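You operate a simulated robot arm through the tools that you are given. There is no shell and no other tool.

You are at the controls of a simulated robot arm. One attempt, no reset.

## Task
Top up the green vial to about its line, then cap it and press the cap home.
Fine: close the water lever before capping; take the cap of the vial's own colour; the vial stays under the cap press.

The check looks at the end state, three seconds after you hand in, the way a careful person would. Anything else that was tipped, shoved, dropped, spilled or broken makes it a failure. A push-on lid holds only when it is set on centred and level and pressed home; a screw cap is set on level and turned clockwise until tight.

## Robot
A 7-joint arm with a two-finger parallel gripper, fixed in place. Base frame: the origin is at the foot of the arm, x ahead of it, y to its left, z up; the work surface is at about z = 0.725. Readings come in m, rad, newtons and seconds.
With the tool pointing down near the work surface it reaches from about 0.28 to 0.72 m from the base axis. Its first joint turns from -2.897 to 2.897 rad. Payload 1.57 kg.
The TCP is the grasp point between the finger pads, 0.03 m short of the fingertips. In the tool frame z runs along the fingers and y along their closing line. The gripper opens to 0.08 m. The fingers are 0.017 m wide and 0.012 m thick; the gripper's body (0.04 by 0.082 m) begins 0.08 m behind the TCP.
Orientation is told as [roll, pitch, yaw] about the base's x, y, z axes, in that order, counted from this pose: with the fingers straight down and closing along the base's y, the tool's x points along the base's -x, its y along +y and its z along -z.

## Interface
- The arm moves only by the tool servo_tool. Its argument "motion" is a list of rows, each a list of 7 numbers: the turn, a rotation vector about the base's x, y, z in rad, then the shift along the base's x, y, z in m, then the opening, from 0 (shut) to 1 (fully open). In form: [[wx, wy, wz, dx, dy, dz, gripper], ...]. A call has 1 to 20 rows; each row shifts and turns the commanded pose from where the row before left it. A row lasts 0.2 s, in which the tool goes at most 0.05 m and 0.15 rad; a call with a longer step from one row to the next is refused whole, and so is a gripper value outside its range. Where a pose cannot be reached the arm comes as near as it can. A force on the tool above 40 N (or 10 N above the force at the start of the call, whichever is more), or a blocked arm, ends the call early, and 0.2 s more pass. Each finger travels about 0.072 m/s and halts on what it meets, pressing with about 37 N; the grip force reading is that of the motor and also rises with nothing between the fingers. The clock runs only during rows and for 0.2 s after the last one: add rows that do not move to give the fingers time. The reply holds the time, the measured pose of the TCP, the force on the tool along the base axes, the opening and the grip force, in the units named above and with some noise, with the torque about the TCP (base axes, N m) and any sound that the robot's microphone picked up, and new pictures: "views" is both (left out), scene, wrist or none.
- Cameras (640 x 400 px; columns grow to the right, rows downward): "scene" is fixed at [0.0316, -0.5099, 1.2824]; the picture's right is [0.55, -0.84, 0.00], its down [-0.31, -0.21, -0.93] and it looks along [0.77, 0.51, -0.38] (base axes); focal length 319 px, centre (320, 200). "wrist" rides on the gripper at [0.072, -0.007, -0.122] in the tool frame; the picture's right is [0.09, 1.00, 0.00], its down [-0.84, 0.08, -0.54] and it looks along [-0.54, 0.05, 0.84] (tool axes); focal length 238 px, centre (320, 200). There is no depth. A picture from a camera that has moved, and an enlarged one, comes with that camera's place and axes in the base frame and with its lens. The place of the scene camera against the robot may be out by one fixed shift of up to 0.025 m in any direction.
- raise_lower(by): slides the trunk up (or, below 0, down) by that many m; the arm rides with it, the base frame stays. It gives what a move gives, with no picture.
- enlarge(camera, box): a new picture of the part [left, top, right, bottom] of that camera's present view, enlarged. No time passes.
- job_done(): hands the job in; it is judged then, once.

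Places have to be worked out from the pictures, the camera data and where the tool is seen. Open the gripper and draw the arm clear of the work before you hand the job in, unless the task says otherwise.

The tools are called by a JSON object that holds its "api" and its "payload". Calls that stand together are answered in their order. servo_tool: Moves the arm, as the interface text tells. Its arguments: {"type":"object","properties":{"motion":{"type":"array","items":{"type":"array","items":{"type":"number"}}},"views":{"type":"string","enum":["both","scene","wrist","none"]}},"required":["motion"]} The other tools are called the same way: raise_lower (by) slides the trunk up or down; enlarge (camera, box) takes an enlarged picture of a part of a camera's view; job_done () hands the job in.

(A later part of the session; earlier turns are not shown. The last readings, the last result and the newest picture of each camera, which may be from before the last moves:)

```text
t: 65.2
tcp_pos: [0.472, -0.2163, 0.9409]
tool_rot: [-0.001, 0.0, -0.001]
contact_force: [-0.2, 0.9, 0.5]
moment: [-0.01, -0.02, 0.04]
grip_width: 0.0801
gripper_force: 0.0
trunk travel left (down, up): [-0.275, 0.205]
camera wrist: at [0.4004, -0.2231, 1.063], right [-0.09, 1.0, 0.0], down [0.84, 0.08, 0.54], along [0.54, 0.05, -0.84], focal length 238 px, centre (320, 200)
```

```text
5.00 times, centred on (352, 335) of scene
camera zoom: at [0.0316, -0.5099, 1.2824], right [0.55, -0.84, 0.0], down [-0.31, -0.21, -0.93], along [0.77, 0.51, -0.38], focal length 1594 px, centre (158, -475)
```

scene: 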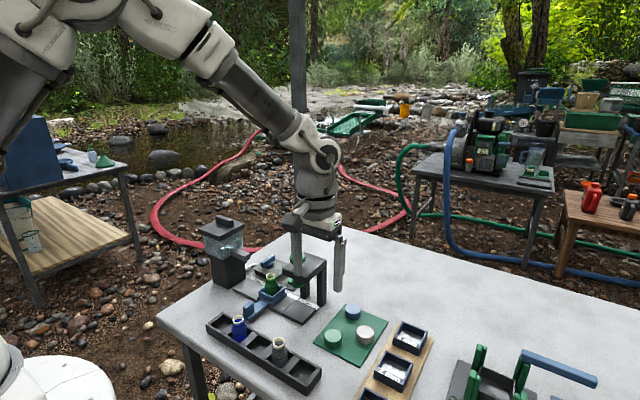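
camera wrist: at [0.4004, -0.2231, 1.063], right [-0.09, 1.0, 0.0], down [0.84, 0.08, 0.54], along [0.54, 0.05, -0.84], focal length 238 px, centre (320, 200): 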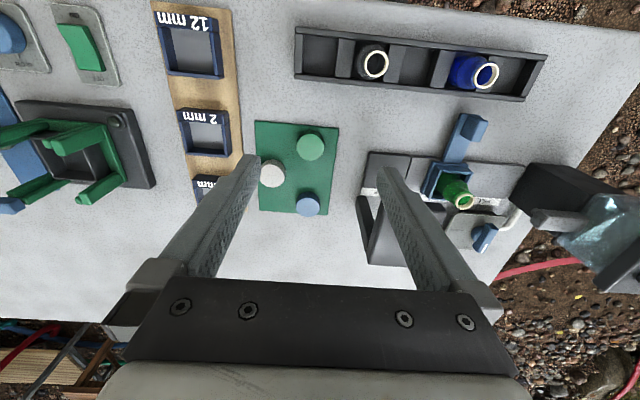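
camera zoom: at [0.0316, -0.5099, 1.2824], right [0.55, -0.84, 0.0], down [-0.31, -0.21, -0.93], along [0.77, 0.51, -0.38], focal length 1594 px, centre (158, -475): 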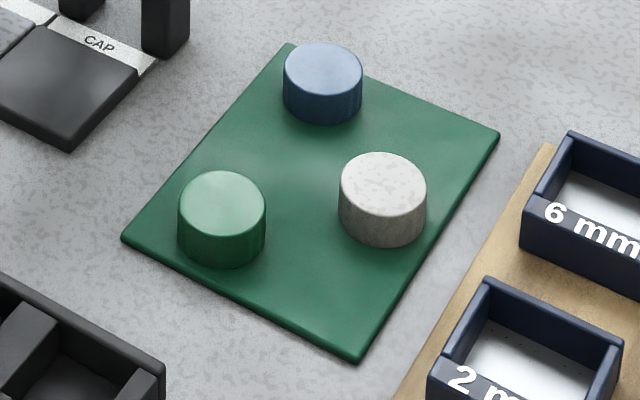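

The green cap is nearest-left on the pad at about (0.516, -0.226), dia ~38 mm. I hover above it and check centering.

{"api": "servo_tool", "payload": {"motion": [[0, 0, 0, 0.022, -0.005, -0.03, 0.8], [0, 0, 0, 0.022, -0.005, -0.04, 0.7], [0, 0, 0, 0, 0, -0.03, 0.7], [0, 0, 0, 0, 0, 0, 0.7]]}}

{"api": "enlarge", "payload": {"camera": "wrist", "box": [250, 90, 390, 210]}}

{"api": "enlarge", "payload": {"camera": "scene", "box": [310, 265, 395, 355]}}

```text
t: 66.2
tcp_pos: [0.5152, -0.2239, 0.8394]
tool_rot: [0.001, -0.001, -0.002]
contact_force: [-0.2, 0.3, -1.0]
moment: [0.0, 0.01, -0.03]
grip_width: 0.0559
gripper_force: 0.1
trunk travel left (down, up): [-0.275, 0.205]
camera wrist: at [0.4435, -0.232, 0.9616], right [-0.09, 1.0, 0.0], down [0.84, 0.08, 0.54], along [0.54, 0.05, -0.84], focal length 238 px, centre (320, 200)
```

scene: 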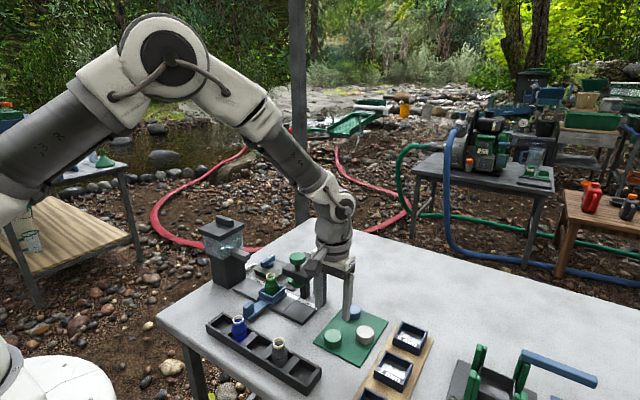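
wrist: 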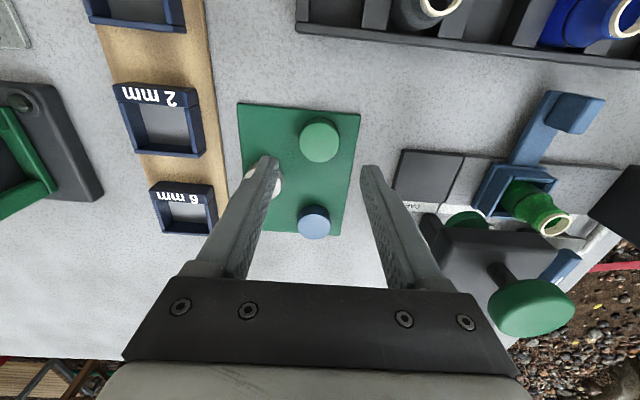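

```text
3.33 times, centred on (320, 150) of wrist
camera zoom: at [0.4435, -0.232, 0.9616], right [-0.09, 1.0, 0.0], down [0.84, 0.08, 0.54], along [0.54, 0.05, -0.84], focal length 794 px, centre (320, 367)
```

zoom: 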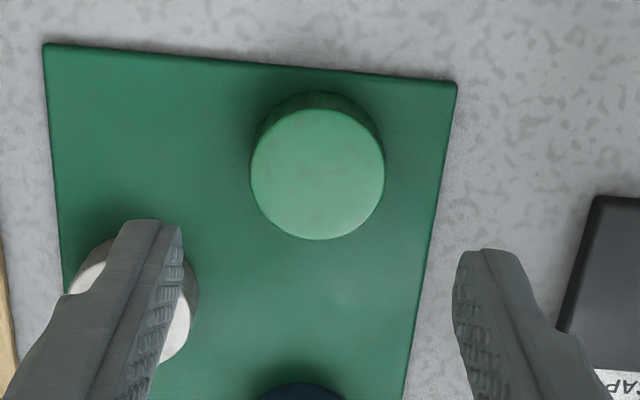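

```text
4.44 times, centred on (352, 310) of scene
camera zoom: at [0.0316, -0.5099, 1.2824], right [0.55, -0.84, 0.0], down [-0.31, -0.21, -0.93], along [0.77, 0.51, -0.38], focal length 1416 px, centre (176, -289)
```

zoom: 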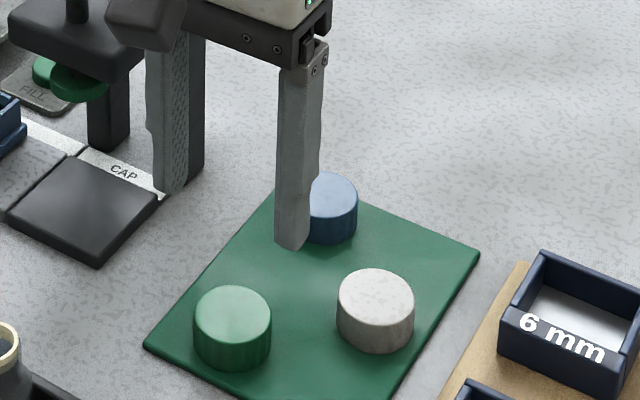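

Cap centre is at (0.518, -0.226), top z ≈ 0.748. I descend and grip its upper half.

{"api": "servo_tool", "payload": {"motion": [[0, 0, 0, 0.003, -0.002, -0.03, 0.7], [0, 0, 0, 0, 0, -0.025, 0.7], [0, 0, 0, 0, 0, -0.012, 0.7], [0, 0, 0, 0, 0, -0.004, 0.65], [0, 0, 0, 0, 0, 0, 0.6], [0, 0, 0, 0, 0, 0, 0.6]]}}

{"api": "enlarge", "payload": {"camera": "wrist", "box": [250, 120, 390, 240]}}

{"api": "enlarge", "payload": {"camera": "scene", "box": [310, 295, 370, 355]}}

```text
t: 67.6
tcp_pos: [0.5191, -0.2269, 0.7672]
tool_rot: [0.002, 0.0, 0.0]
contact_force: [-1.2, 0.0, 0.7]
moment: [0.01, -0.02, 0.01]
grip_width: 0.0483
gripper_force: 0.1
trunk travel left (down, up): [-0.275, 0.205]
camera wrist: at [0.4475, -0.2342, 0.8897], right [-0.09, 1.0, 0.0], down [0.84, 0.08, 0.54], along [0.54, 0.05, -0.84], focal length 238 px, centre (320, 200)
```

scene: 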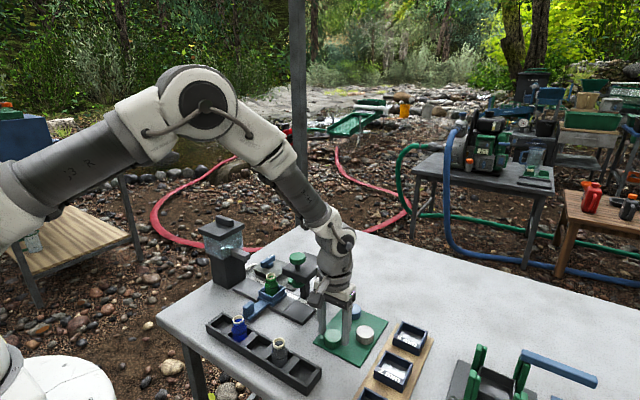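
wrist: 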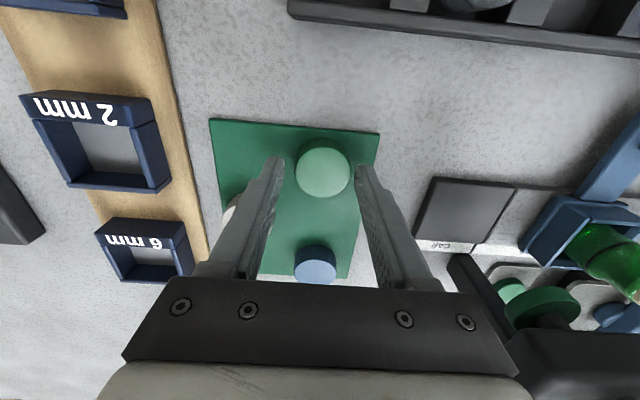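

```text
3.33 times, centred on (320, 180) of wrist
camera zoom: at [0.4475, -0.2342, 0.8897], right [-0.09, 1.0, 0.0], down [0.84, 0.08, 0.54], along [0.54, 0.05, -0.84], focal length 794 px, centre (320, 267)
```

zoom: 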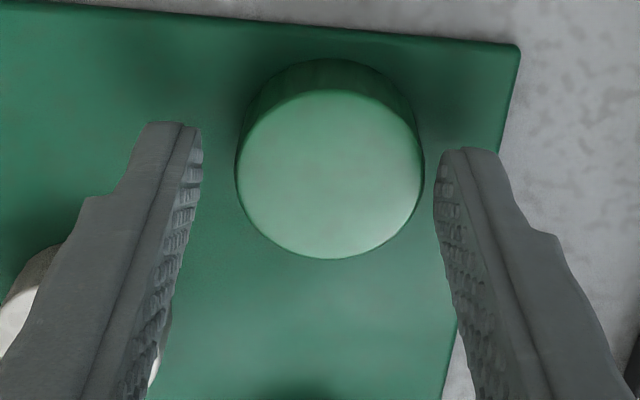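

```text
6.67 times, centred on (340, 325) of scene
camera zoom: at [0.0316, -0.5099, 1.2824], right [0.55, -0.84, 0.0], down [-0.31, -0.21, -0.93], along [0.77, 0.51, -0.38], focal length 2125 px, centre (187, -633)
```

zoom: 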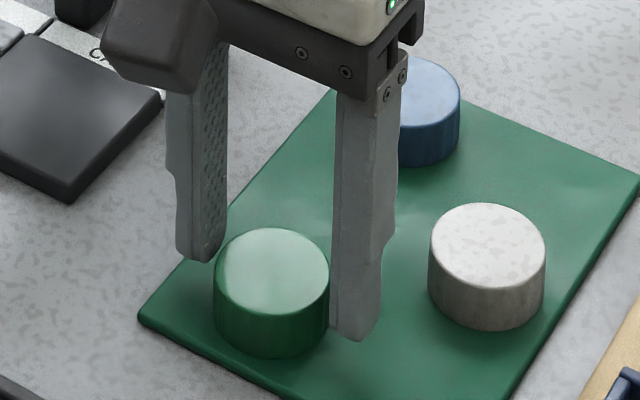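

The cap sits ~2 mm toward +y and slightly -x of the fingers' middle. I correct and close.

{"api": "servo_tool", "payload": {"motion": [[0, 0, 0, -0.0015, 0.0022, 0, 0.6], [0, 0, 0, 0, 0, 0, 0.52], [0, 0, 0, 0, 0, 0, 0.45], [0, 0, 0, 0, 0, 0, 0.4], [0, 0, 0, 0, 0, 0, 0.4], [0, 0, 0, 0, 0, 0, 0.4]]}}

{"api": "enlarge", "payload": {"camera": "wrist", "box": [250, 120, 390, 240]}}

{"api": "enlarge", "payload": {"camera": "scene", "box": [310, 295, 370, 355]}}

```text
t: 69.0
tcp_pos: [0.5181, -0.2246, 0.7678]
tool_rot: [-0.001, -0.001, 0.001]
contact_force: [0.0, 0.3, 0.4]
moment: [-0.01, -0.03, -0.02]
grip_width: 0.0379
gripper_force: 37.2
trunk travel left (down, up): [-0.275, 0.205]
camera wrist: at [0.4458, -0.2319, 0.8899], right [-0.09, 1.0, 0.0], down [0.84, 0.08, 0.54], along [0.54, 0.05, -0.84], focal length 238 px, centre (320, 200)
```

scene: 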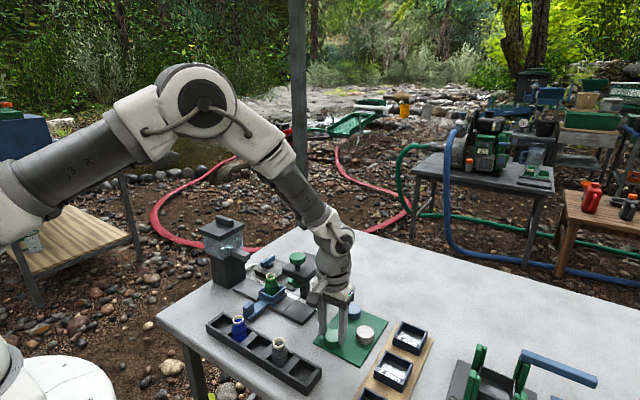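
wrist: 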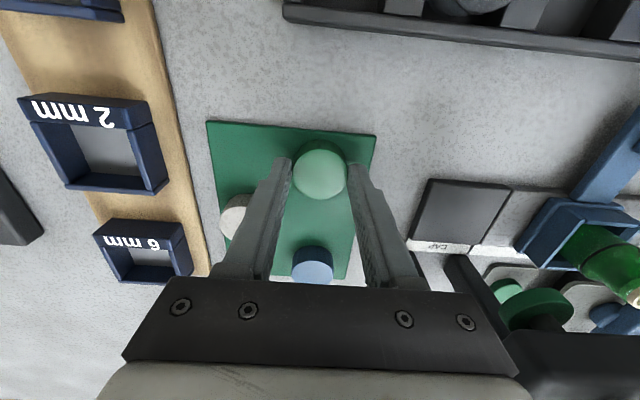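

```text
3.33 times, centred on (320, 180) of wrist
camera zoom: at [0.4458, -0.2319, 0.8899], right [-0.09, 1.0, 0.0], down [0.84, 0.08, 0.54], along [0.54, 0.05, -0.84], focal length 794 px, centre (320, 267)
```

zoom: 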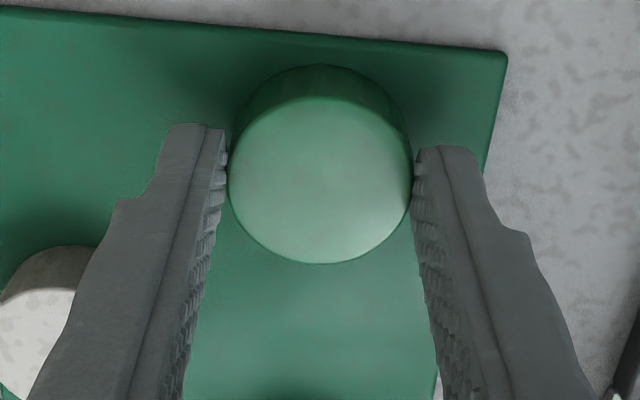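

```text
6.67 times, centred on (340, 325) of scene
camera zoom: at [0.0316, -0.5099, 1.2824], right [0.55, -0.84, 0.0], down [-0.31, -0.21, -0.93], along [0.77, 0.51, -0.38], focal length 2125 px, centre (187, -633)
```

zoom: 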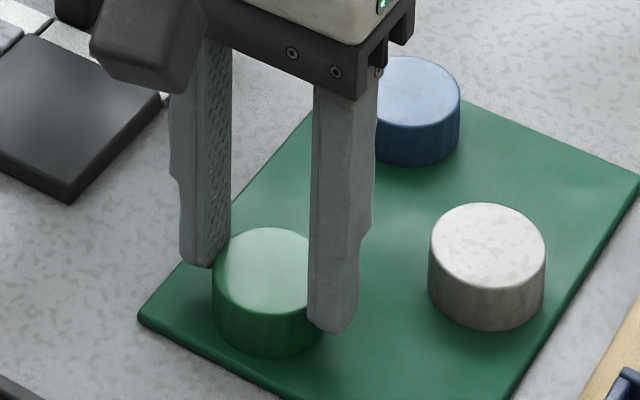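

The cap is held (width 0.038). I lift straight up high enough to clear the press, then travel over to above the vial.

{"api": "servo_tool", "payload": {"motion": [[0, 0, 0, 0, 0, 0.015, 0.4], [0, 0, 0, 0, 0, 0.035, 0.4], [0, 0, 0, 0, 0, 0.045, 0.4], [0, 0, 0, 0, 0, 0.045, 0.4], [0, 0, 0, 0, 0, 0.045, 0.4], [0, 0, 0, 0, 0.02, 0.035, 0.4], [0, 0, 0, 0, 0.035, 0, 0.4], [0, 0, 0, 0, 0.035, 0, 0.4], [0, 0, 0, 0, 0.035, 0, 0.4], [0, 0, 0, 0.005, 0.035, 0, 0.4], [0, 0, 0, 0.012, 0.03, 0, 0.4], [0, 0, 0, 0.012, 0.013, 0, 0.4], [0, 0, 0, 0.01, 0.006, 0, 0.4], [0, 0, 0, 0, 0, 0, 0.4]]}}

{"api": "enlarge", "payload": {"camera": "wrist", "box": [240, 110, 400, 250]}}

{"api": "enlarge", "payload": {"camera": "scene", "box": [230, 210, 330, 300]}}

```text
t: 72.0
tcp_pos: [0.5567, -0.0169, 0.9903]
tool_rot: [-0.001, 0.001, -0.001]
contact_force: [-0.1, 0.2, 0.0]
moment: [0.01, 0.01, 0.03]
grip_width: 0.0381
gripper_force: 37.0
trunk travel left (down, up): [-0.275, 0.205]
camera wrist: at [0.4848, -0.0241, 1.1113], right [-0.09, 1.0, 0.0], down [0.84, 0.08, 0.54], along [0.54, 0.05, -0.84], focal length 238 px, centre (320, 200)
```

scene: 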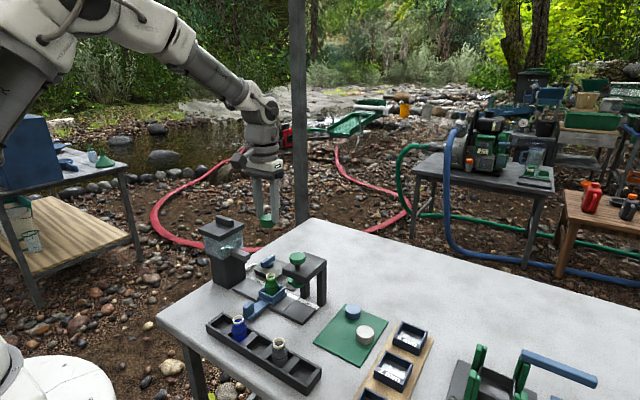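
wrist: 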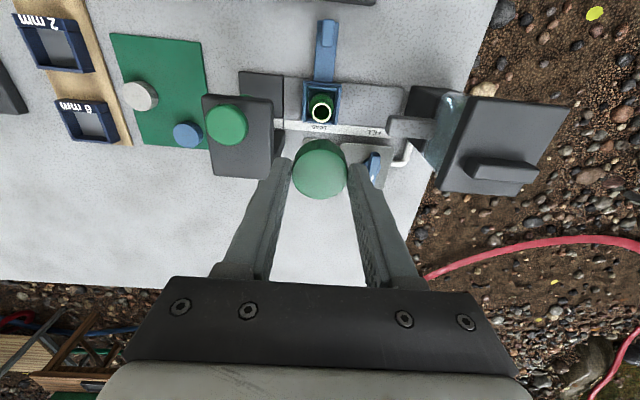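

```text
2.86 times, centred on (320, 180) of wrist
camera zoom: at [0.4848, -0.0241, 1.1113], right [-0.09, 1.0, 0.0], down [0.84, 0.08, 0.54], along [0.54, 0.05, -0.84], focal length 681 px, centre (320, 257)
```

zoom: 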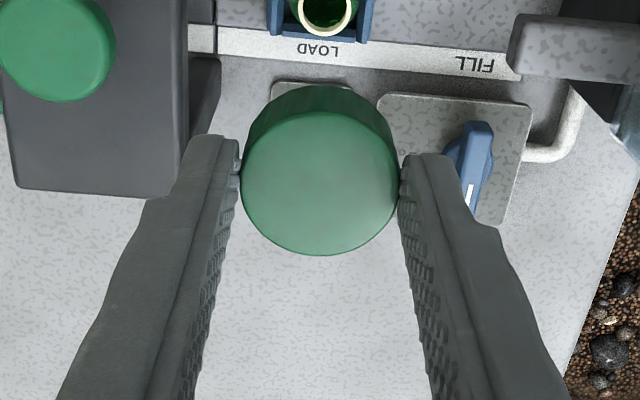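

```text
4.44 times, centred on (280, 255) of scene
camera zoom: at [0.0316, -0.5099, 1.2824], right [0.55, -0.84, 0.0], down [-0.31, -0.21, -0.93], along [0.77, 0.51, -0.38], focal length 1416 px, centre (498, -44)
```

zoom: 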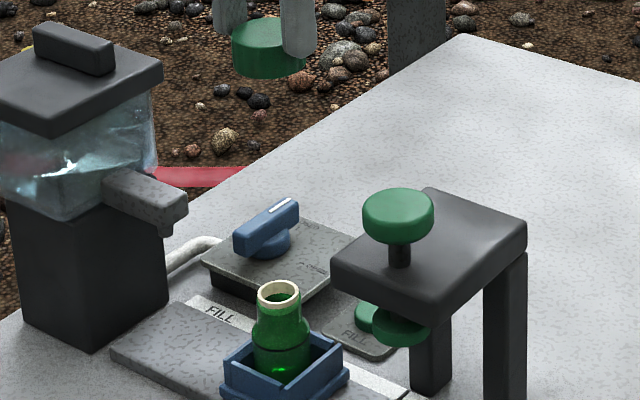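

Calibrating with the held cap, the vial mouth is at about y = -0.0135. I descend to hover just above the mouth and compare in both cameras.

{"api": "servo_tool", "payload": {"motion": [[0, 0, 0, 0.001, 0.002, -0.04, 0.4], [0, 0, 0, 0, 0, -0.045, 0.4], [0, 0, 0, 0, 0, -0.035, 0.4], [0, 0, 0, 0, 0, -0.01, 0.4], [0, 0, 0, 0, 0, 0, 0.4]]}}

{"api": "enlarge", "payload": {"camera": "wrist", "box": [250, 100, 390, 220]}}

{"api": "enlarge", "payload": {"camera": "scene", "box": [255, 255, 290, 300]}}

```text
t: 73.2
tcp_pos: [0.557, -0.0128, 0.8592]
tool_rot: [0.001, 0.0, 0.0]
contact_force: [-0.6, 0.1, -0.6]
moment: [-0.02, -0.01, -0.01]
grip_width: 0.0383
gripper_force: 37.3
trunk travel left (down, up): [-0.275, 0.205]
camera wrist: at [0.486, -0.021, 0.9806], right [-0.09, 1.0, 0.0], down [0.84, 0.08, 0.54], along [0.54, 0.05, -0.84], focal length 238 px, centre (320, 200)
```

scene: 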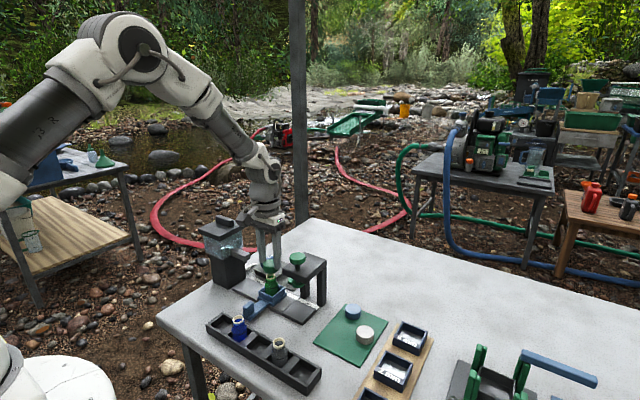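
wrist: 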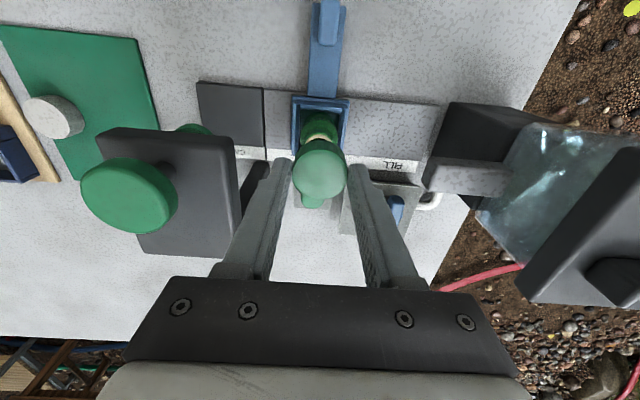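

```text
3.33 times, centred on (320, 160) of wrist
camera zoom: at [0.486, -0.021, 0.9806], right [-0.09, 1.0, 0.0], down [0.84, 0.08, 0.54], along [0.54, 0.05, -0.84], focal length 794 px, centre (320, 333)
```

zoom: 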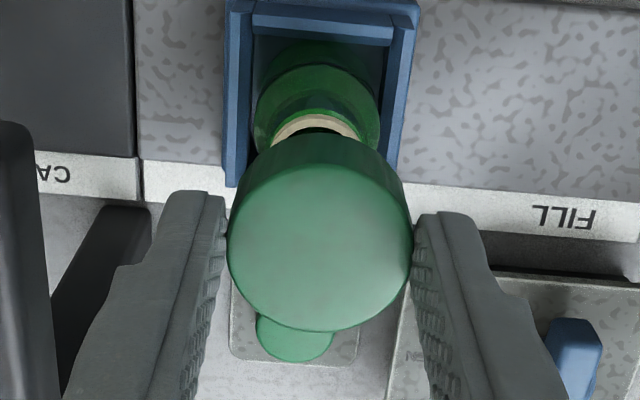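

```text
8.89 times, centred on (272, 278) of scene
camera zoom: at [0.0316, -0.5099, 1.2824], right [0.55, -0.84, 0.0], down [-0.31, -0.21, -0.93], along [0.77, 0.51, -0.38], focal length 2833 px, centre (742, -489)
```

zoom: 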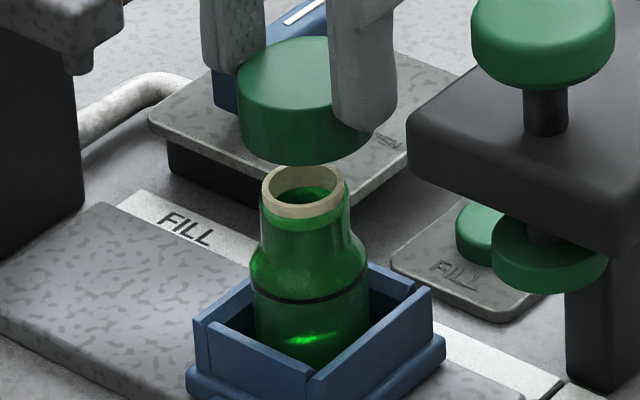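

The view is close now. I zoom to the maximum to measure cap-to-mouth alignment precisely.

{"api": "enlarge", "payload": {"camera": "scene", "box": [262, 258, 282, 283]}}

{"api": "enlarge", "payload": {"camera": "wrist", "box": [290, 110, 350, 165]}}

```text
16.00 times, centred on (272, 270) of scene
camera zoom: at [0.0316, -0.5099, 1.2824], right [0.55, -0.84, 0.0], down [-0.31, -0.21, -0.93], along [0.77, 0.51, -0.38], focal length 5100 px, centre (1088, -928)
```

zoom: 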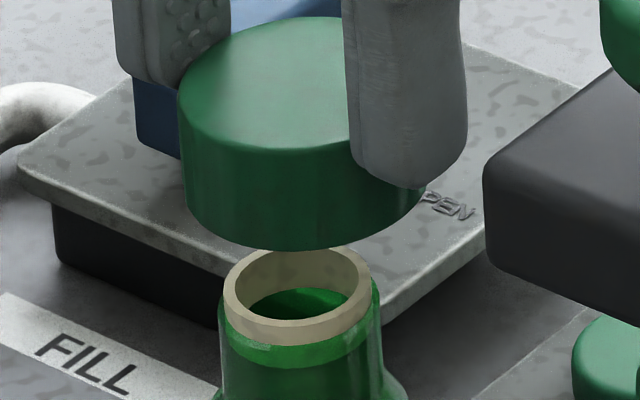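

```text
7.27 times, centred on (320, 138) of wrist
camera zoom: at [0.486, -0.021, 0.9806], right [-0.09, 1.0, 0.0], down [0.84, 0.08, 0.54], along [0.54, 0.05, -0.84], focal length 1734 px, centre (320, 654)
```

zoom: 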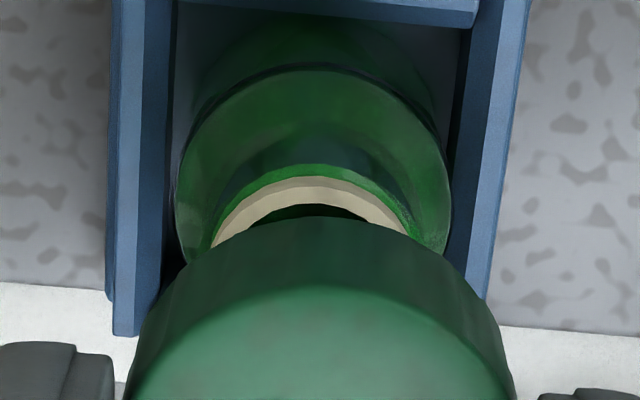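

Scene and wrist disagree slightly on x alignment. I yaw the hand in place for an independent side view of the cap against the mouth.

{"api": "servo_tool", "payload": {"motion": [[0, 0, 0.15, 0, 0, 0.005, 0.4], [0, 0, 0.15, 0, 0, 0, 0.4], [0, 0, 0.15, 0, 0, 0, 0.4], [0, 0, 0.15, 0, 0, 0, 0.4], [0, 0, 0.15, 0, 0, 0, 0.4], [0, 0, 0.15, 0, 0, 0, 0.4], [0, 0, 0.15, 0, 0, 0, 0.4], [0, 0, 0.15, 0, 0, 0, 0.4], [0, 0, 0.15, 0, 0, 0, 0.4], [0, 0, 0.15, 0, 0, 0, 0.4], [0, 0, 0, 0, 0, 0, 0.4]]}}

{"api": "enlarge", "payload": {"camera": "wrist", "box": [280, 100, 360, 170]}}

{"api": "enlarge", "payload": {"camera": "scene", "box": [262, 258, 282, 283]}}

```text
t: 75.6
tcp_pos: [0.5561, -0.0149, 0.8637]
tool_rot: [0.0, 0.0, 1.502]
contact_force: [-0.4, -0.2, 0.1]
moment: [-0.03, 0.02, 0.03]
grip_width: 0.0381
gripper_force: 37.0
trunk travel left (down, up): [-0.275, 0.205]
camera wrist: at [0.5593, -0.0876, 0.9855], right [-1.0, -0.02, 0.0], down [-0.02, 0.84, 0.54], along [-0.01, 0.54, -0.84], focal length 238 px, centre (320, 200)
```

scene: 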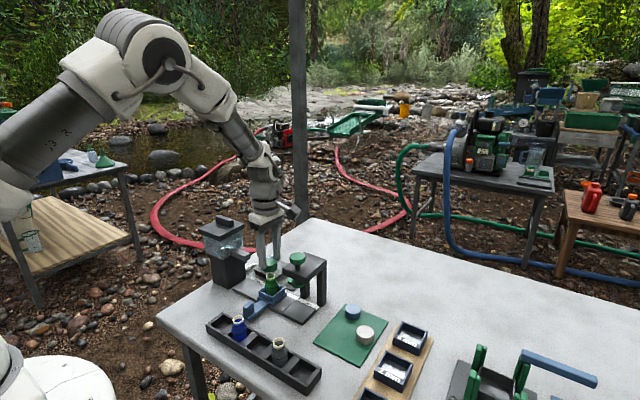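
wrist: 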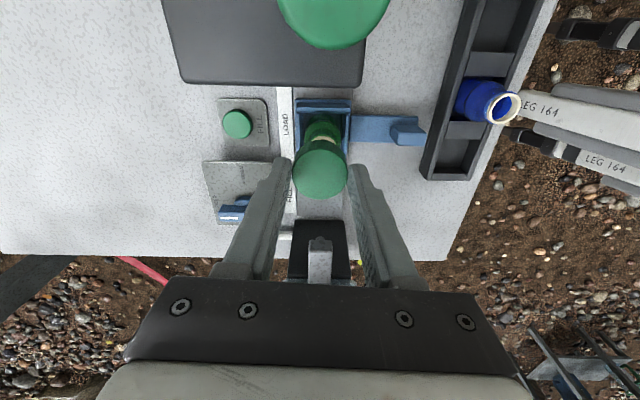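

```text
5.71 times, centred on (320, 135) of wrist
camera zoom: at [0.5593, -0.0876, 0.9855], right [-1.0, -0.02, 0.0], down [-0.02, 0.84, 0.54], along [-0.01, 0.54, -0.84], focal length 1362 px, centre (320, 571)
```

zoom: 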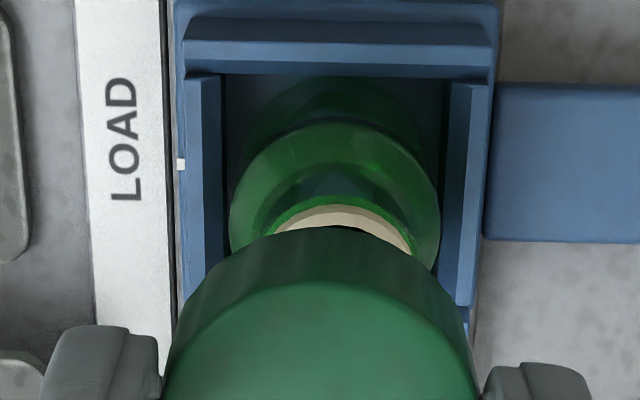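

```text
16.00 times, centred on (272, 270) of scene
camera zoom: at [0.0316, -0.5099, 1.2824], right [0.55, -0.84, 0.0], down [-0.31, -0.21, -0.93], along [0.77, 0.51, -0.38], focal length 5100 px, centre (1088, -928)
```

zoom: 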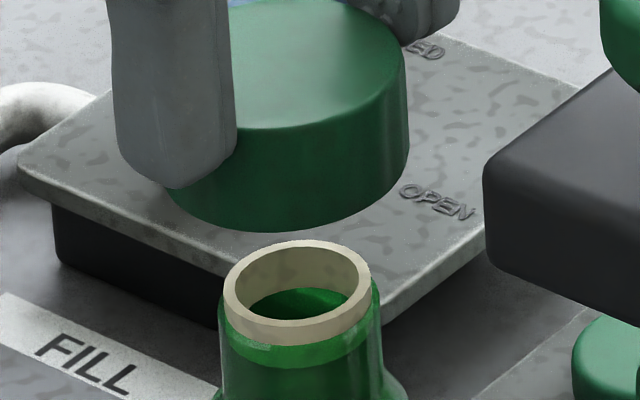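

The two views combine consistently: the cap is about 2.5 mm too far in +x and 1.9 mm in +y. I shift by that and re-check.

{"api": "servo_tool", "payload": {"motion": [[0, 0, 0, -0.0025, -0.0019, -0.008, 0.4], [0, 0, 0, 0, 0, 0, 0.4], [0, 0, 0, 0, 0, 0, 0.4]], "views": "wrist"}}

{"api": "enlarge", "payload": {"camera": "wrist", "box": [280, 100, 360, 170]}}

{"api": "enlarge", "payload": {"camera": "scene", "box": [262, 260, 282, 285]}}

```text
t: 76.4
tcp_pos: [0.5551, -0.016, 0.8551]
tool_rot: [-0.002, -0.001, 1.499]
contact_force: [0.2, -0.5, -0.3]
moment: [-0.01, 0.05, -0.02]
grip_width: 0.0379
gripper_force: 36.9
trunk travel left (down, up): [-0.275, 0.205]
camera wrist: at [0.5566, -0.0897, 0.9772], right [-1.0, -0.02, 0.0], down [-0.02, 0.84, 0.54], along [-0.01, 0.54, -0.84], focal length 238 px, centre (320, 200)
```

wrist: 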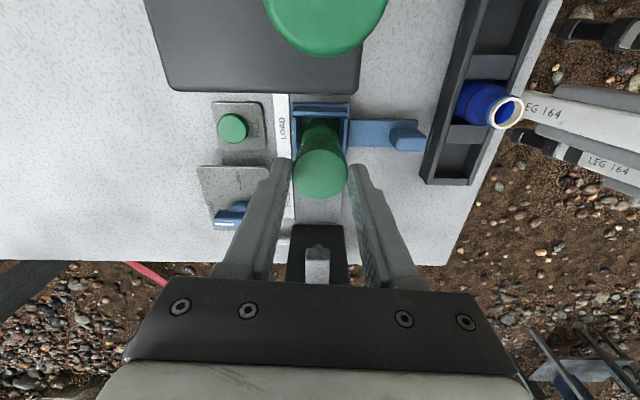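

```text
5.71 times, centred on (320, 135) of wrist
camera zoom: at [0.5566, -0.0897, 0.9772], right [-1.0, -0.02, 0.0], down [-0.02, 0.84, 0.54], along [-0.01, 0.54, -0.84], focal length 1362 px, centre (320, 571)
```

zoom: 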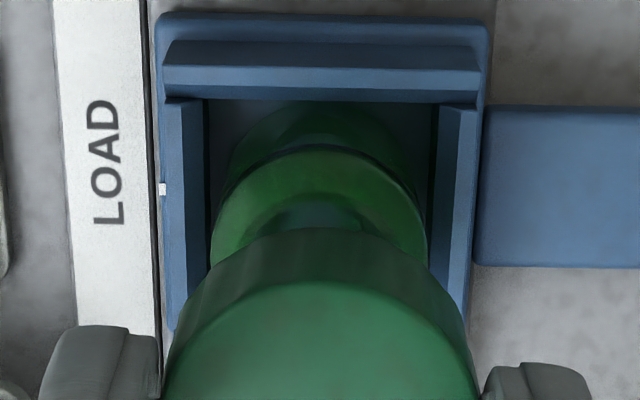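

```text
16.00 times, centred on (272, 272) of scene
camera zoom: at [0.0316, -0.5099, 1.2824], right [0.55, -0.84, 0.0], down [-0.31, -0.21, -0.93], along [0.77, 0.51, -0.38], focal length 5100 px, centre (1088, -960)
```

zoom: 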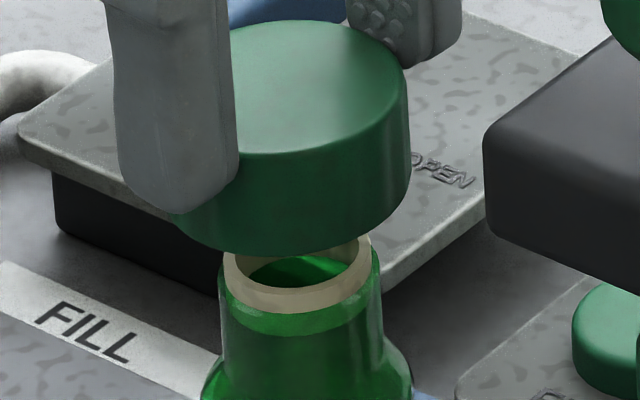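

Wrist alignment is within 0.2 mm in x; the scene suggests ~0.4 mm excess in +y. I make that small correction and start lowering in small steps.

{"api": "servo_tool", "payload": {"motion": [[0, 0, 0, 0, -0.0004, -0.006, 0.4], [0, 0, 0, 0, 0, -0.006, 0.4], [0, 0, 0, 0, 0, 0, 0.4]], "views": "none"}}

{"api": "enlarge", "payload": {"camera": "scene", "box": [262, 262, 282, 287]}}

{"api": "enlarge", "payload": {"camera": "wrist", "box": [280, 100, 360, 170]}}

```text
t: 77.2
tcp_pos: [0.5554, -0.0176, 0.8428]
tool_rot: [0.0, -0.001, 1.499]
contact_force: [-0.6, 1.5, -0.1]
moment: [0.0, -0.02, -0.04]
grip_width: 0.0379
gripper_force: 36.8
trunk travel left (down, up): [-0.275, 0.205]
```

```text
16.00 times, centred on (272, 274) of scene
camera zoom: at [0.0316, -0.5099, 1.2824], right [0.55, -0.84, 0.0], down [-0.31, -0.21, -0.93], along [0.77, 0.51, -0.38], focal length 5100 px, centre (1088, -992)
```

zoom: 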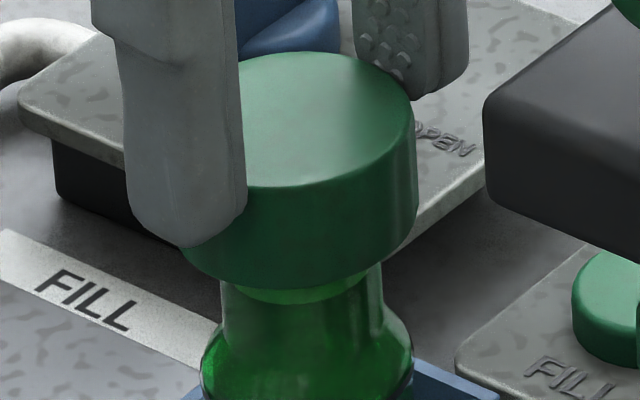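

```text
5.71 times, centred on (320, 135) of wrist
camera zoom: at [0.5569, -0.0902, 0.9651], right [-1.0, -0.02, 0.0], down [-0.02, 0.84, 0.54], along [-0.01, 0.54, -0.84], focal length 1362 px, centre (320, 571)
```

zoom: 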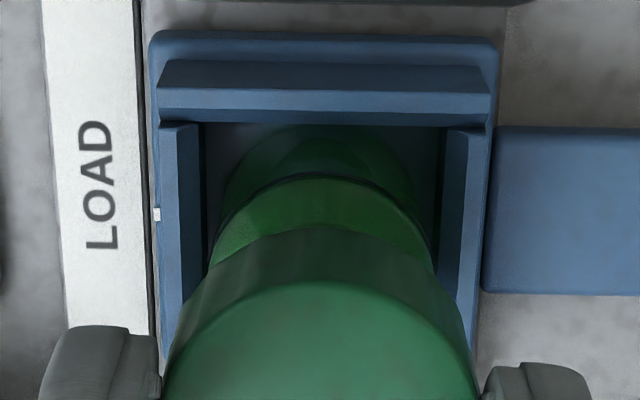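

Aligned in both views. I continue down in 2 mm steps, watching force.

{"api": "servo_tool", "payload": {"motion": [[0, 0, 0, 0, 0, -0.003, 0.4], [0, 0, 0, 0, 0, -0.003, 0.4], [0, 0, 0, 0, 0, 0, 0.4]], "views": "none"}}

{"api": "servo_tool", "payload": {"motion": [[0, 0, 0, 0, 0, -0.002, 0.4], [0, 0, 0, 0, 0, 0, 0.4]], "views": "none"}}

```text
t: 78.0
tcp_pos: [0.5552, -0.0164, 0.8363]
tool_rot: [0.0, 0.001, 1.498]
contact_force: [0.5, 0.0, 0.2]
moment: [-0.01, -0.01, 0.01]
grip_width: 0.038
gripper_force: 37.1
trunk travel left (down, up): [-0.275, 0.205]
```

```text
t: 78.6
tcp_pos: [0.5545, -0.0165, 0.8352]
tool_rot: [0.001, 0.0, 1.5]
contact_force: [0.4, 0.0, -0.2]
moment: [0.01, 0.0, 0.0]
grip_width: 0.0383
gripper_force: 37.0
trunk travel left (down, up): [-0.275, 0.205]
```

{"api": "servo_tool", "payload": {"motion": [[0, 0, 0, 0, 0, -0.002, 0.4], [0, 0, 0, 0, 0, 0, 0.4]], "views": "none"}}

{"api": "servo_tool", "payload": {"motion": [[0, 0, 0, 0, 0, -0.002, 0.4], [0, 0, 0, 0, 0, 0, 0.4]], "views": "none"}}

{"api": "enlarge", "payload": {"camera": "scene", "box": [262, 262, 282, 287]}}

```text
t: 79.2
tcp_pos: [0.5548, -0.0172, 0.8328]
tool_rot: [-0.001, 0.002, 1.5]
contact_force: [-0.2, 0.9, -1.0]
moment: [-0.02, -0.03, 0.03]
grip_width: 0.0383
gripper_force: 37.1
trunk travel left (down, up): [-0.275, 0.205]
```

```text
t: 79.8
tcp_pos: [0.5558, -0.0186, 0.8312]
tool_rot: [0.0, 0.0, 1.5]
contact_force: [-0.5, -0.1, -0.6]
moment: [-0.04, 0.01, -0.01]
grip_width: 0.0381
gripper_force: 37.1
trunk travel left (down, up): [-0.275, 0.205]
```

```text
16.00 times, centred on (272, 274) of scene
camera zoom: at [0.0316, -0.5099, 1.2824], right [0.55, -0.84, 0.0], down [-0.31, -0.21, -0.93], along [0.77, 0.51, -0.38], focal length 5100 px, centre (1088, -992)
```

zoom: 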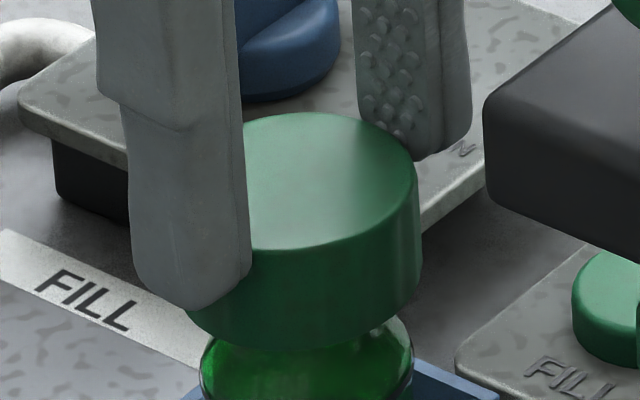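

The cap's skirt is already over the rim with no contact force: well centred. I continue until it seats lightly.

{"api": "servo_tool", "payload": {"motion": [[0, 0, 0, 0, 0, -0.002, 0.4], [0, 0, 0, 0, 0, 0, 0.4]], "views": "none"}}

{"api": "servo_tool", "payload": {"motion": [[0, 0, 0, 0, 0, -0.0015, 0.4], [0, 0, 0, 0, 0, 0, 0.4]], "views": "none"}}

```text
t: 80.4
tcp_pos: [0.5549, -0.0164, 0.8294]
tool_rot: [0.0, 0.001, 1.5]
contact_force: [0.3, 0.0, -0.3]
moment: [0.02, -0.02, 0.04]
grip_width: 0.038
gripper_force: 36.3
trunk travel left (down, up): [-0.275, 0.205]
```

```text
t: 81.0
tcp_pos: [0.5547, -0.0163, 0.8291]
tool_rot: [-0.001, 0.0, 1.501]
contact_force: [0.2, -0.8, 0.1]
moment: [0.04, 0.0, 0.01]
grip_width: 0.038
gripper_force: 36.8
trunk travel left (down, up): [-0.275, 0.205]
```

{"api": "servo_tool", "payload": {"motion": [[0, 0, 0, 0, 0, -0.0015, 0.4], [0, 0, 0, 0, 0, 0, 0.4]], "views": "none"}}

{"api": "servo_tool", "payload": {"motion": [[0, 0, 0, 0, 0, -0.0015, 0.4], [0, 0, 0, 0, 0, 0, 0.4]], "views": "none"}}

{"api": "enlarge", "payload": {"camera": "scene", "box": [262, 262, 282, 287]}}

```text
t: 81.6
tcp_pos: [0.555, -0.0165, 0.8266]
tool_rot: [0.001, 0.0, 1.499]
contact_force: [-0.6, 0.3, 0.5]
moment: [0.02, 0.02, 0.01]
grip_width: 0.0382
gripper_force: 36.9
trunk travel left (down, up): [-0.275, 0.205]
```

```text
t: 82.2
tcp_pos: [0.5561, -0.0177, 0.8245]
tool_rot: [0.0, 0.002, 1.499]
contact_force: [0.5, -0.2, 0.7]
moment: [-0.01, -0.02, -0.04]
grip_width: 0.0378
gripper_force: 37.1
trunk travel left (down, up): [-0.275, 0.205]
```

```text
16.00 times, centred on (272, 274) of scene
camera zoom: at [0.0316, -0.5099, 1.2824], right [0.55, -0.84, 0.0], down [-0.31, -0.21, -0.93], along [0.77, 0.51, -0.38], focal length 5100 px, centre (1088, -992)
```

zoom: 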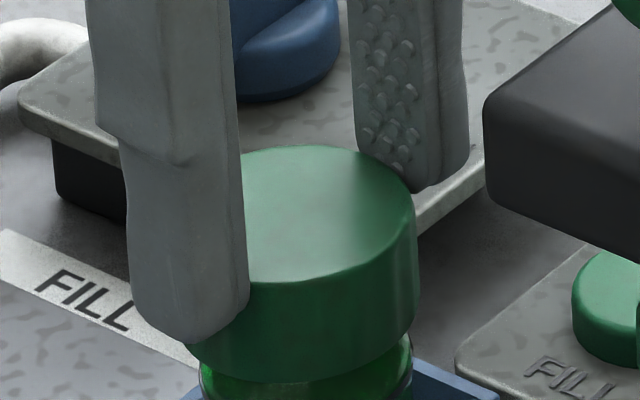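

The skirt is now almost down to the shoulder, still with no load. I go on in 1 mm steps.

{"api": "servo_tool", "payload": {"motion": [[0, 0, 0, 0, 0, -0.001, 0.4], [0, 0, 0, 0, 0, 0, 0.4]], "views": "none"}}

{"api": "servo_tool", "payload": {"motion": [[0, 0, 0, 0, 0, -0.001, 0.4], [0, 0, 0, 0, 0, 0, 0.4]], "views": "none"}}

{"api": "servo_tool", "payload": {"motion": [[0, 0, 0, 0, 0, -0.001, 0.4], [0, 0, 0, 0, 0, 0, 0.4]], "views": "none"}}

{"api": "enlarge", "payload": {"camera": "scene", "box": [262, 262, 282, 287]}}

{"api": "enlarge", "payload": {"camera": "wrist", "box": [280, 100, 360, 170]}}

```text
t: 82.8
tcp_pos: [0.5559, -0.0182, 0.8245]
tool_rot: [0.0, 0.001, 1.5]
contact_force: [-1.1, 0.8, 2.9]
moment: [0.03, 0.0, 0.03]
grip_width: 0.0381
gripper_force: 36.8
trunk travel left (down, up): [-0.275, 0.205]
```

```text
t: 83.4
tcp_pos: [0.5568, -0.0193, 0.8237]
tool_rot: [-0.003, 0.0, 1.5]
contact_force: [-0.7, 0.1, 14.2]
moment: [0.04, 0.03, -0.01]
grip_width: 0.0382
gripper_force: 37.1
trunk travel left (down, up): [-0.275, 0.205]
heard: snap
```

```text
t: 84.0
tcp_pos: [0.5548, -0.0176, 0.8247]
tool_rot: [-0.005, -0.001, 1.499]
contact_force: [0.2, 0.0, 24.0]
moment: [0.06, 0.0, -0.03]
grip_width: 0.038
gripper_force: 36.6
trunk travel left (down, up): [-0.275, 0.205]
```

```text
16.00 times, centred on (272, 274) of scene
camera zoom: at [0.0316, -0.5099, 1.2824], right [0.55, -0.84, 0.0], down [-0.31, -0.21, -0.93], along [0.77, 0.51, -0.38], focal length 5100 px, centre (1088, -992)
```

zoom: 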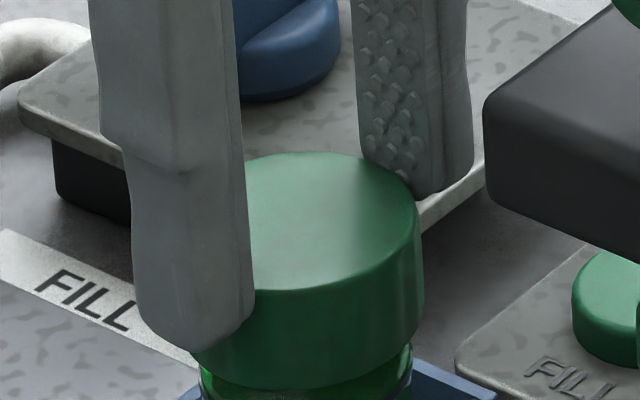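

```text
5.71 times, centred on (320, 135) of wrist
camera zoom: at [0.5562, -0.0901, 0.9456], right [-1.0, -0.02, 0.0], down [-0.02, 0.84, 0.54], along [-0.01, 0.54, -0.84], focal length 1362 px, centre (320, 571)
```

zoom: 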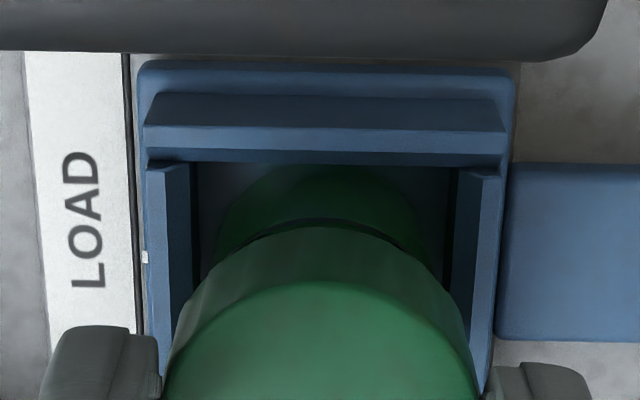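

A snap was heard at ~14 N and the force then rose, so the cap is on. I relieve the load, open and lift clear.

{"api": "servo_tool", "payload": {"motion": [[0, 0, 0, 0, 0, 0.0022, 0.4], [0, 0, 0, 0, 0, 0, 0.55], [0, 0, 0, 0, 0, 0, 0.7], [0, 0, 0, 0, 0, 0, 0.8], [0, 0, 0, 0, 0, 0.02, 0.8], [0, 0, 0, 0, 0, 0.04, 0.8], [0, 0, -0.15, 0, 0, 0.045, 0.8], [0, 0, -0.15, 0, 0, 0.03, 0.8], [0, 0, -0.15, -0.01, 0, 0, 0.8], [0, 0, -0.15, -0.02, 0, 0, 0.8], [0, 0, -0.15, -0.02, 0, 0, 0.8], [0, 0, -0.15, -0.02, 0, 0, 0.7], [0, 0, -0.15, -0.015, 0, 0, 0.6], [0, 0, -0.15, 0, 0, 0, 0.5], [0, 0, -0.15, 0, 0, 0, 0.4], [0, 0, -0.15, 0, 0, 0, 0.4], [0, 0, 0, 0, 0, 0, 0.4]]}}

{"api": "enlarge", "payload": {"camera": "scene", "box": [250, 245, 295, 305]}}

{"api": "enlarge", "payload": {"camera": "wrist", "box": [260, 100, 380, 200]}}

```text
t: 87.6
tcp_pos: [0.4701, -0.017, 0.96]
tool_rot: [-0.001, 0.0, -0.003]
contact_force: [0.7, 0.3, 0.0]
moment: [0.0, -0.02, 0.01]
grip_width: 0.0316
gripper_force: 0.0
trunk travel left (down, up): [-0.275, 0.205]
camera wrist: at [0.3992, -0.0245, 1.0819], right [-0.09, 1.0, 0.0], down [0.84, 0.08, 0.54], along [0.54, 0.05, -0.84], focal length 238 px, centre (320, 200)
```

scene: 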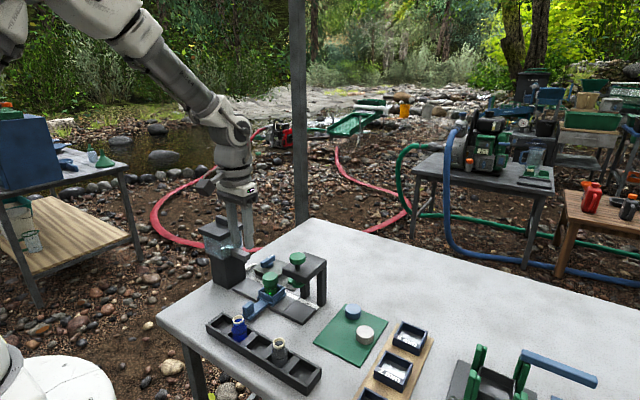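
wrist: 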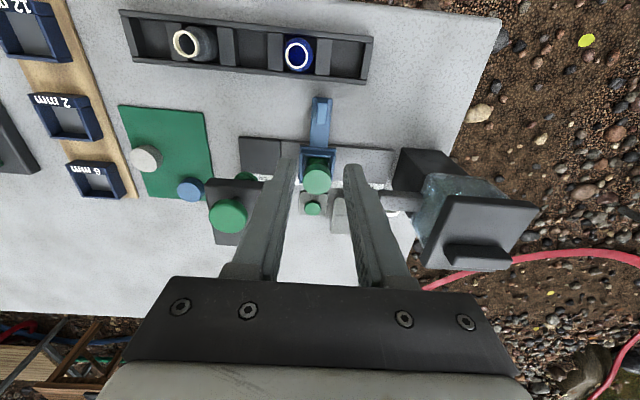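

```text
6.67 times, centred on (272, 275) of scene
camera zoom: at [0.0316, -0.5099, 1.2824], right [0.55, -0.84, 0.0], down [-0.31, -0.21, -0.93], along [0.77, 0.51, -0.38], focal length 2125 px, centre (637, -300)
```

zoom: 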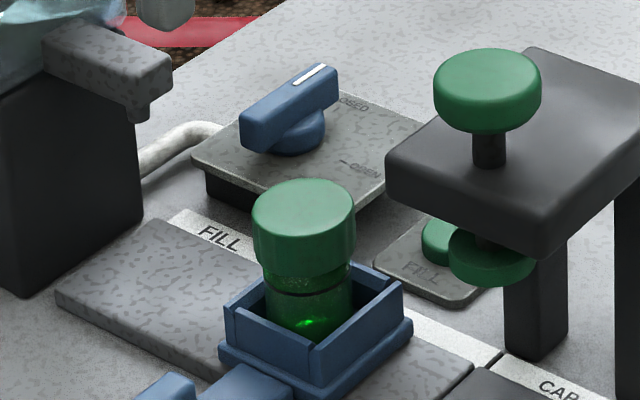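

```text
4.00 times, centred on (320, 150) of wrist
camera zoom: at [0.3992, -0.0245, 1.0819], right [-0.09, 1.0, 0.0], down [0.84, 0.08, 0.54], along [0.54, 0.05, -0.84], focal length 953 px, centre (320, 400)
```

zoom: 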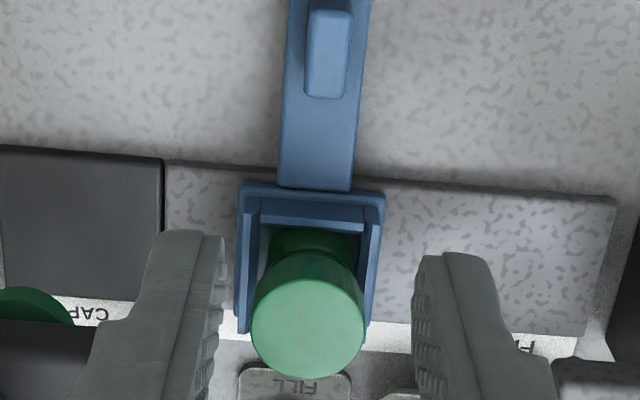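

The cap sits level on the vial, clear below the plunger. I grip the sled tab and slide the vial under the press.

{"api": "servo_tool", "payload": {"motion": [[0, 0, 0, 0.001, 0.001, -0.045, 0.4], [0, 0, 0, 0, 0, -0.045, 0.4], [0, 0, 0, 0, 0, -0.045, 0.4], [0, 0, 0, 0, 0, -0.03, 0.4], [0, 0, 0, 0, 0, -0.015, 0.4], [0, 0, 0, 0, 0, 0, 0.3], [0, 0, 0, 0, 0, 0, 0.2], [0, 0, 0, 0, 0, 0, 0.1], [0, 0, 0, 0, 0, 0, 0.1]], "views": "wrist"}}

```text
t: 89.6
tcp_pos: [0.4708, -0.0164, 0.7805]
tool_rot: [0.0, -0.001, 0.0]
contact_force: [-0.2, 0.9, -4.4]
moment: [0.01, -0.33, -0.03]
grip_width: 0.0135
gripper_force: 30.1
trunk travel left (down, up): [-0.275, 0.205]
camera wrist: at [0.3994, -0.0229, 0.9014], right [-0.09, 1.0, 0.0], down [0.84, 0.08, 0.54], along [0.54, 0.05, -0.84], focal length 238 px, centre (320, 200)
```

wrist: 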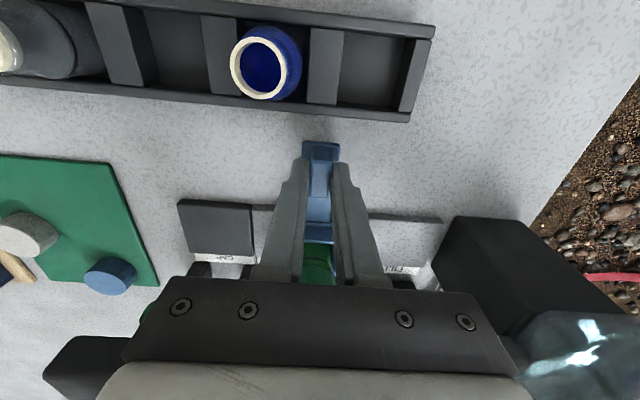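

Gripped. Sliding slowly toward CAP, checking partway.

{"api": "servo_tool", "payload": {"motion": [[0, 0, 0, 0, -0.004, 0, 0.1], [0, 0, 0, 0, -0.008, 0, 0.1], [0, 0, 0, 0, -0.008, 0, 0.1], [0, 0, 0, 0, -0.008, 0, 0.1], [0, 0, 0, 0, -0.008, 0, 0.1], [0, 0, 0, 0, -0.008, 0, 0.1], [0, 0, 0, 0, -0.008, 0, 0.1], [0, 0, 0, 0, -0.008, 0, 0.1], [0, 0, 0, 0, -0.008, 0, 0.1], [0, 0, 0, 0, -0.006, 0, 0.1], [0, 0, 0, 0, -0.004, 0, 0.1], [0, 0, 0, 0, 0, 0, 0.1]]}}

{"api": "enlarge", "payload": {"camera": "scene", "box": [240, 240, 340, 330]}}

```text
t: 92.2
tcp_pos: [0.4693, -0.0945, 0.7794]
tool_rot: [0.0, 0.0, 0.0]
contact_force: [-3.4, -0.9, 7.7]
moment: [-0.02, 0.12, 0.01]
grip_width: 0.0137
gripper_force: 29.9
trunk travel left (down, up): [-0.275, 0.205]
camera wrist: at [0.3993, -0.1012, 0.9014], right [-0.09, 1.0, 0.0], down [0.84, 0.08, 0.54], along [0.54, 0.05, -0.84], focal length 238 px, centre (320, 200)
```

scene: 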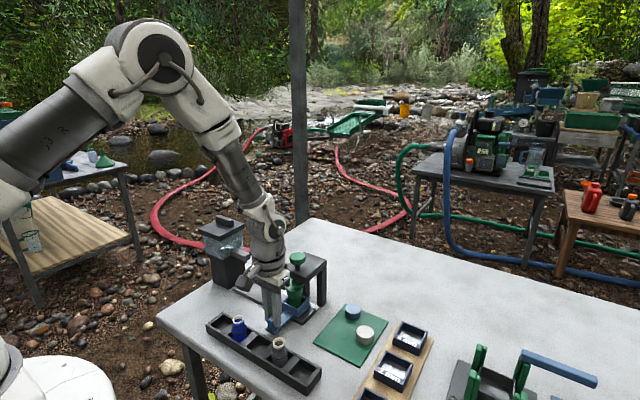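
wrist: 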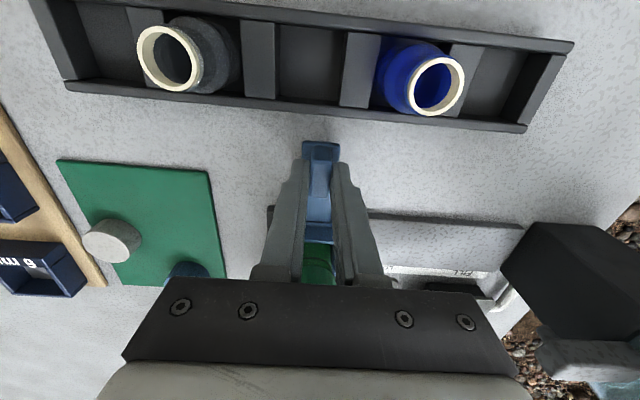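

```text
4.44 times, centred on (290, 285) of scene
camera zoom: at [0.0316, -0.5099, 1.2824], right [0.55, -0.84, 0.0], down [-0.31, -0.21, -0.93], along [0.77, 0.51, -0.38], focal length 1416 px, centre (453, -178)
```

zoom: 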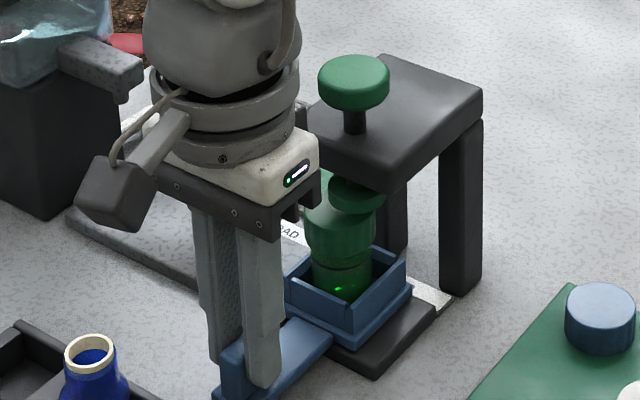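

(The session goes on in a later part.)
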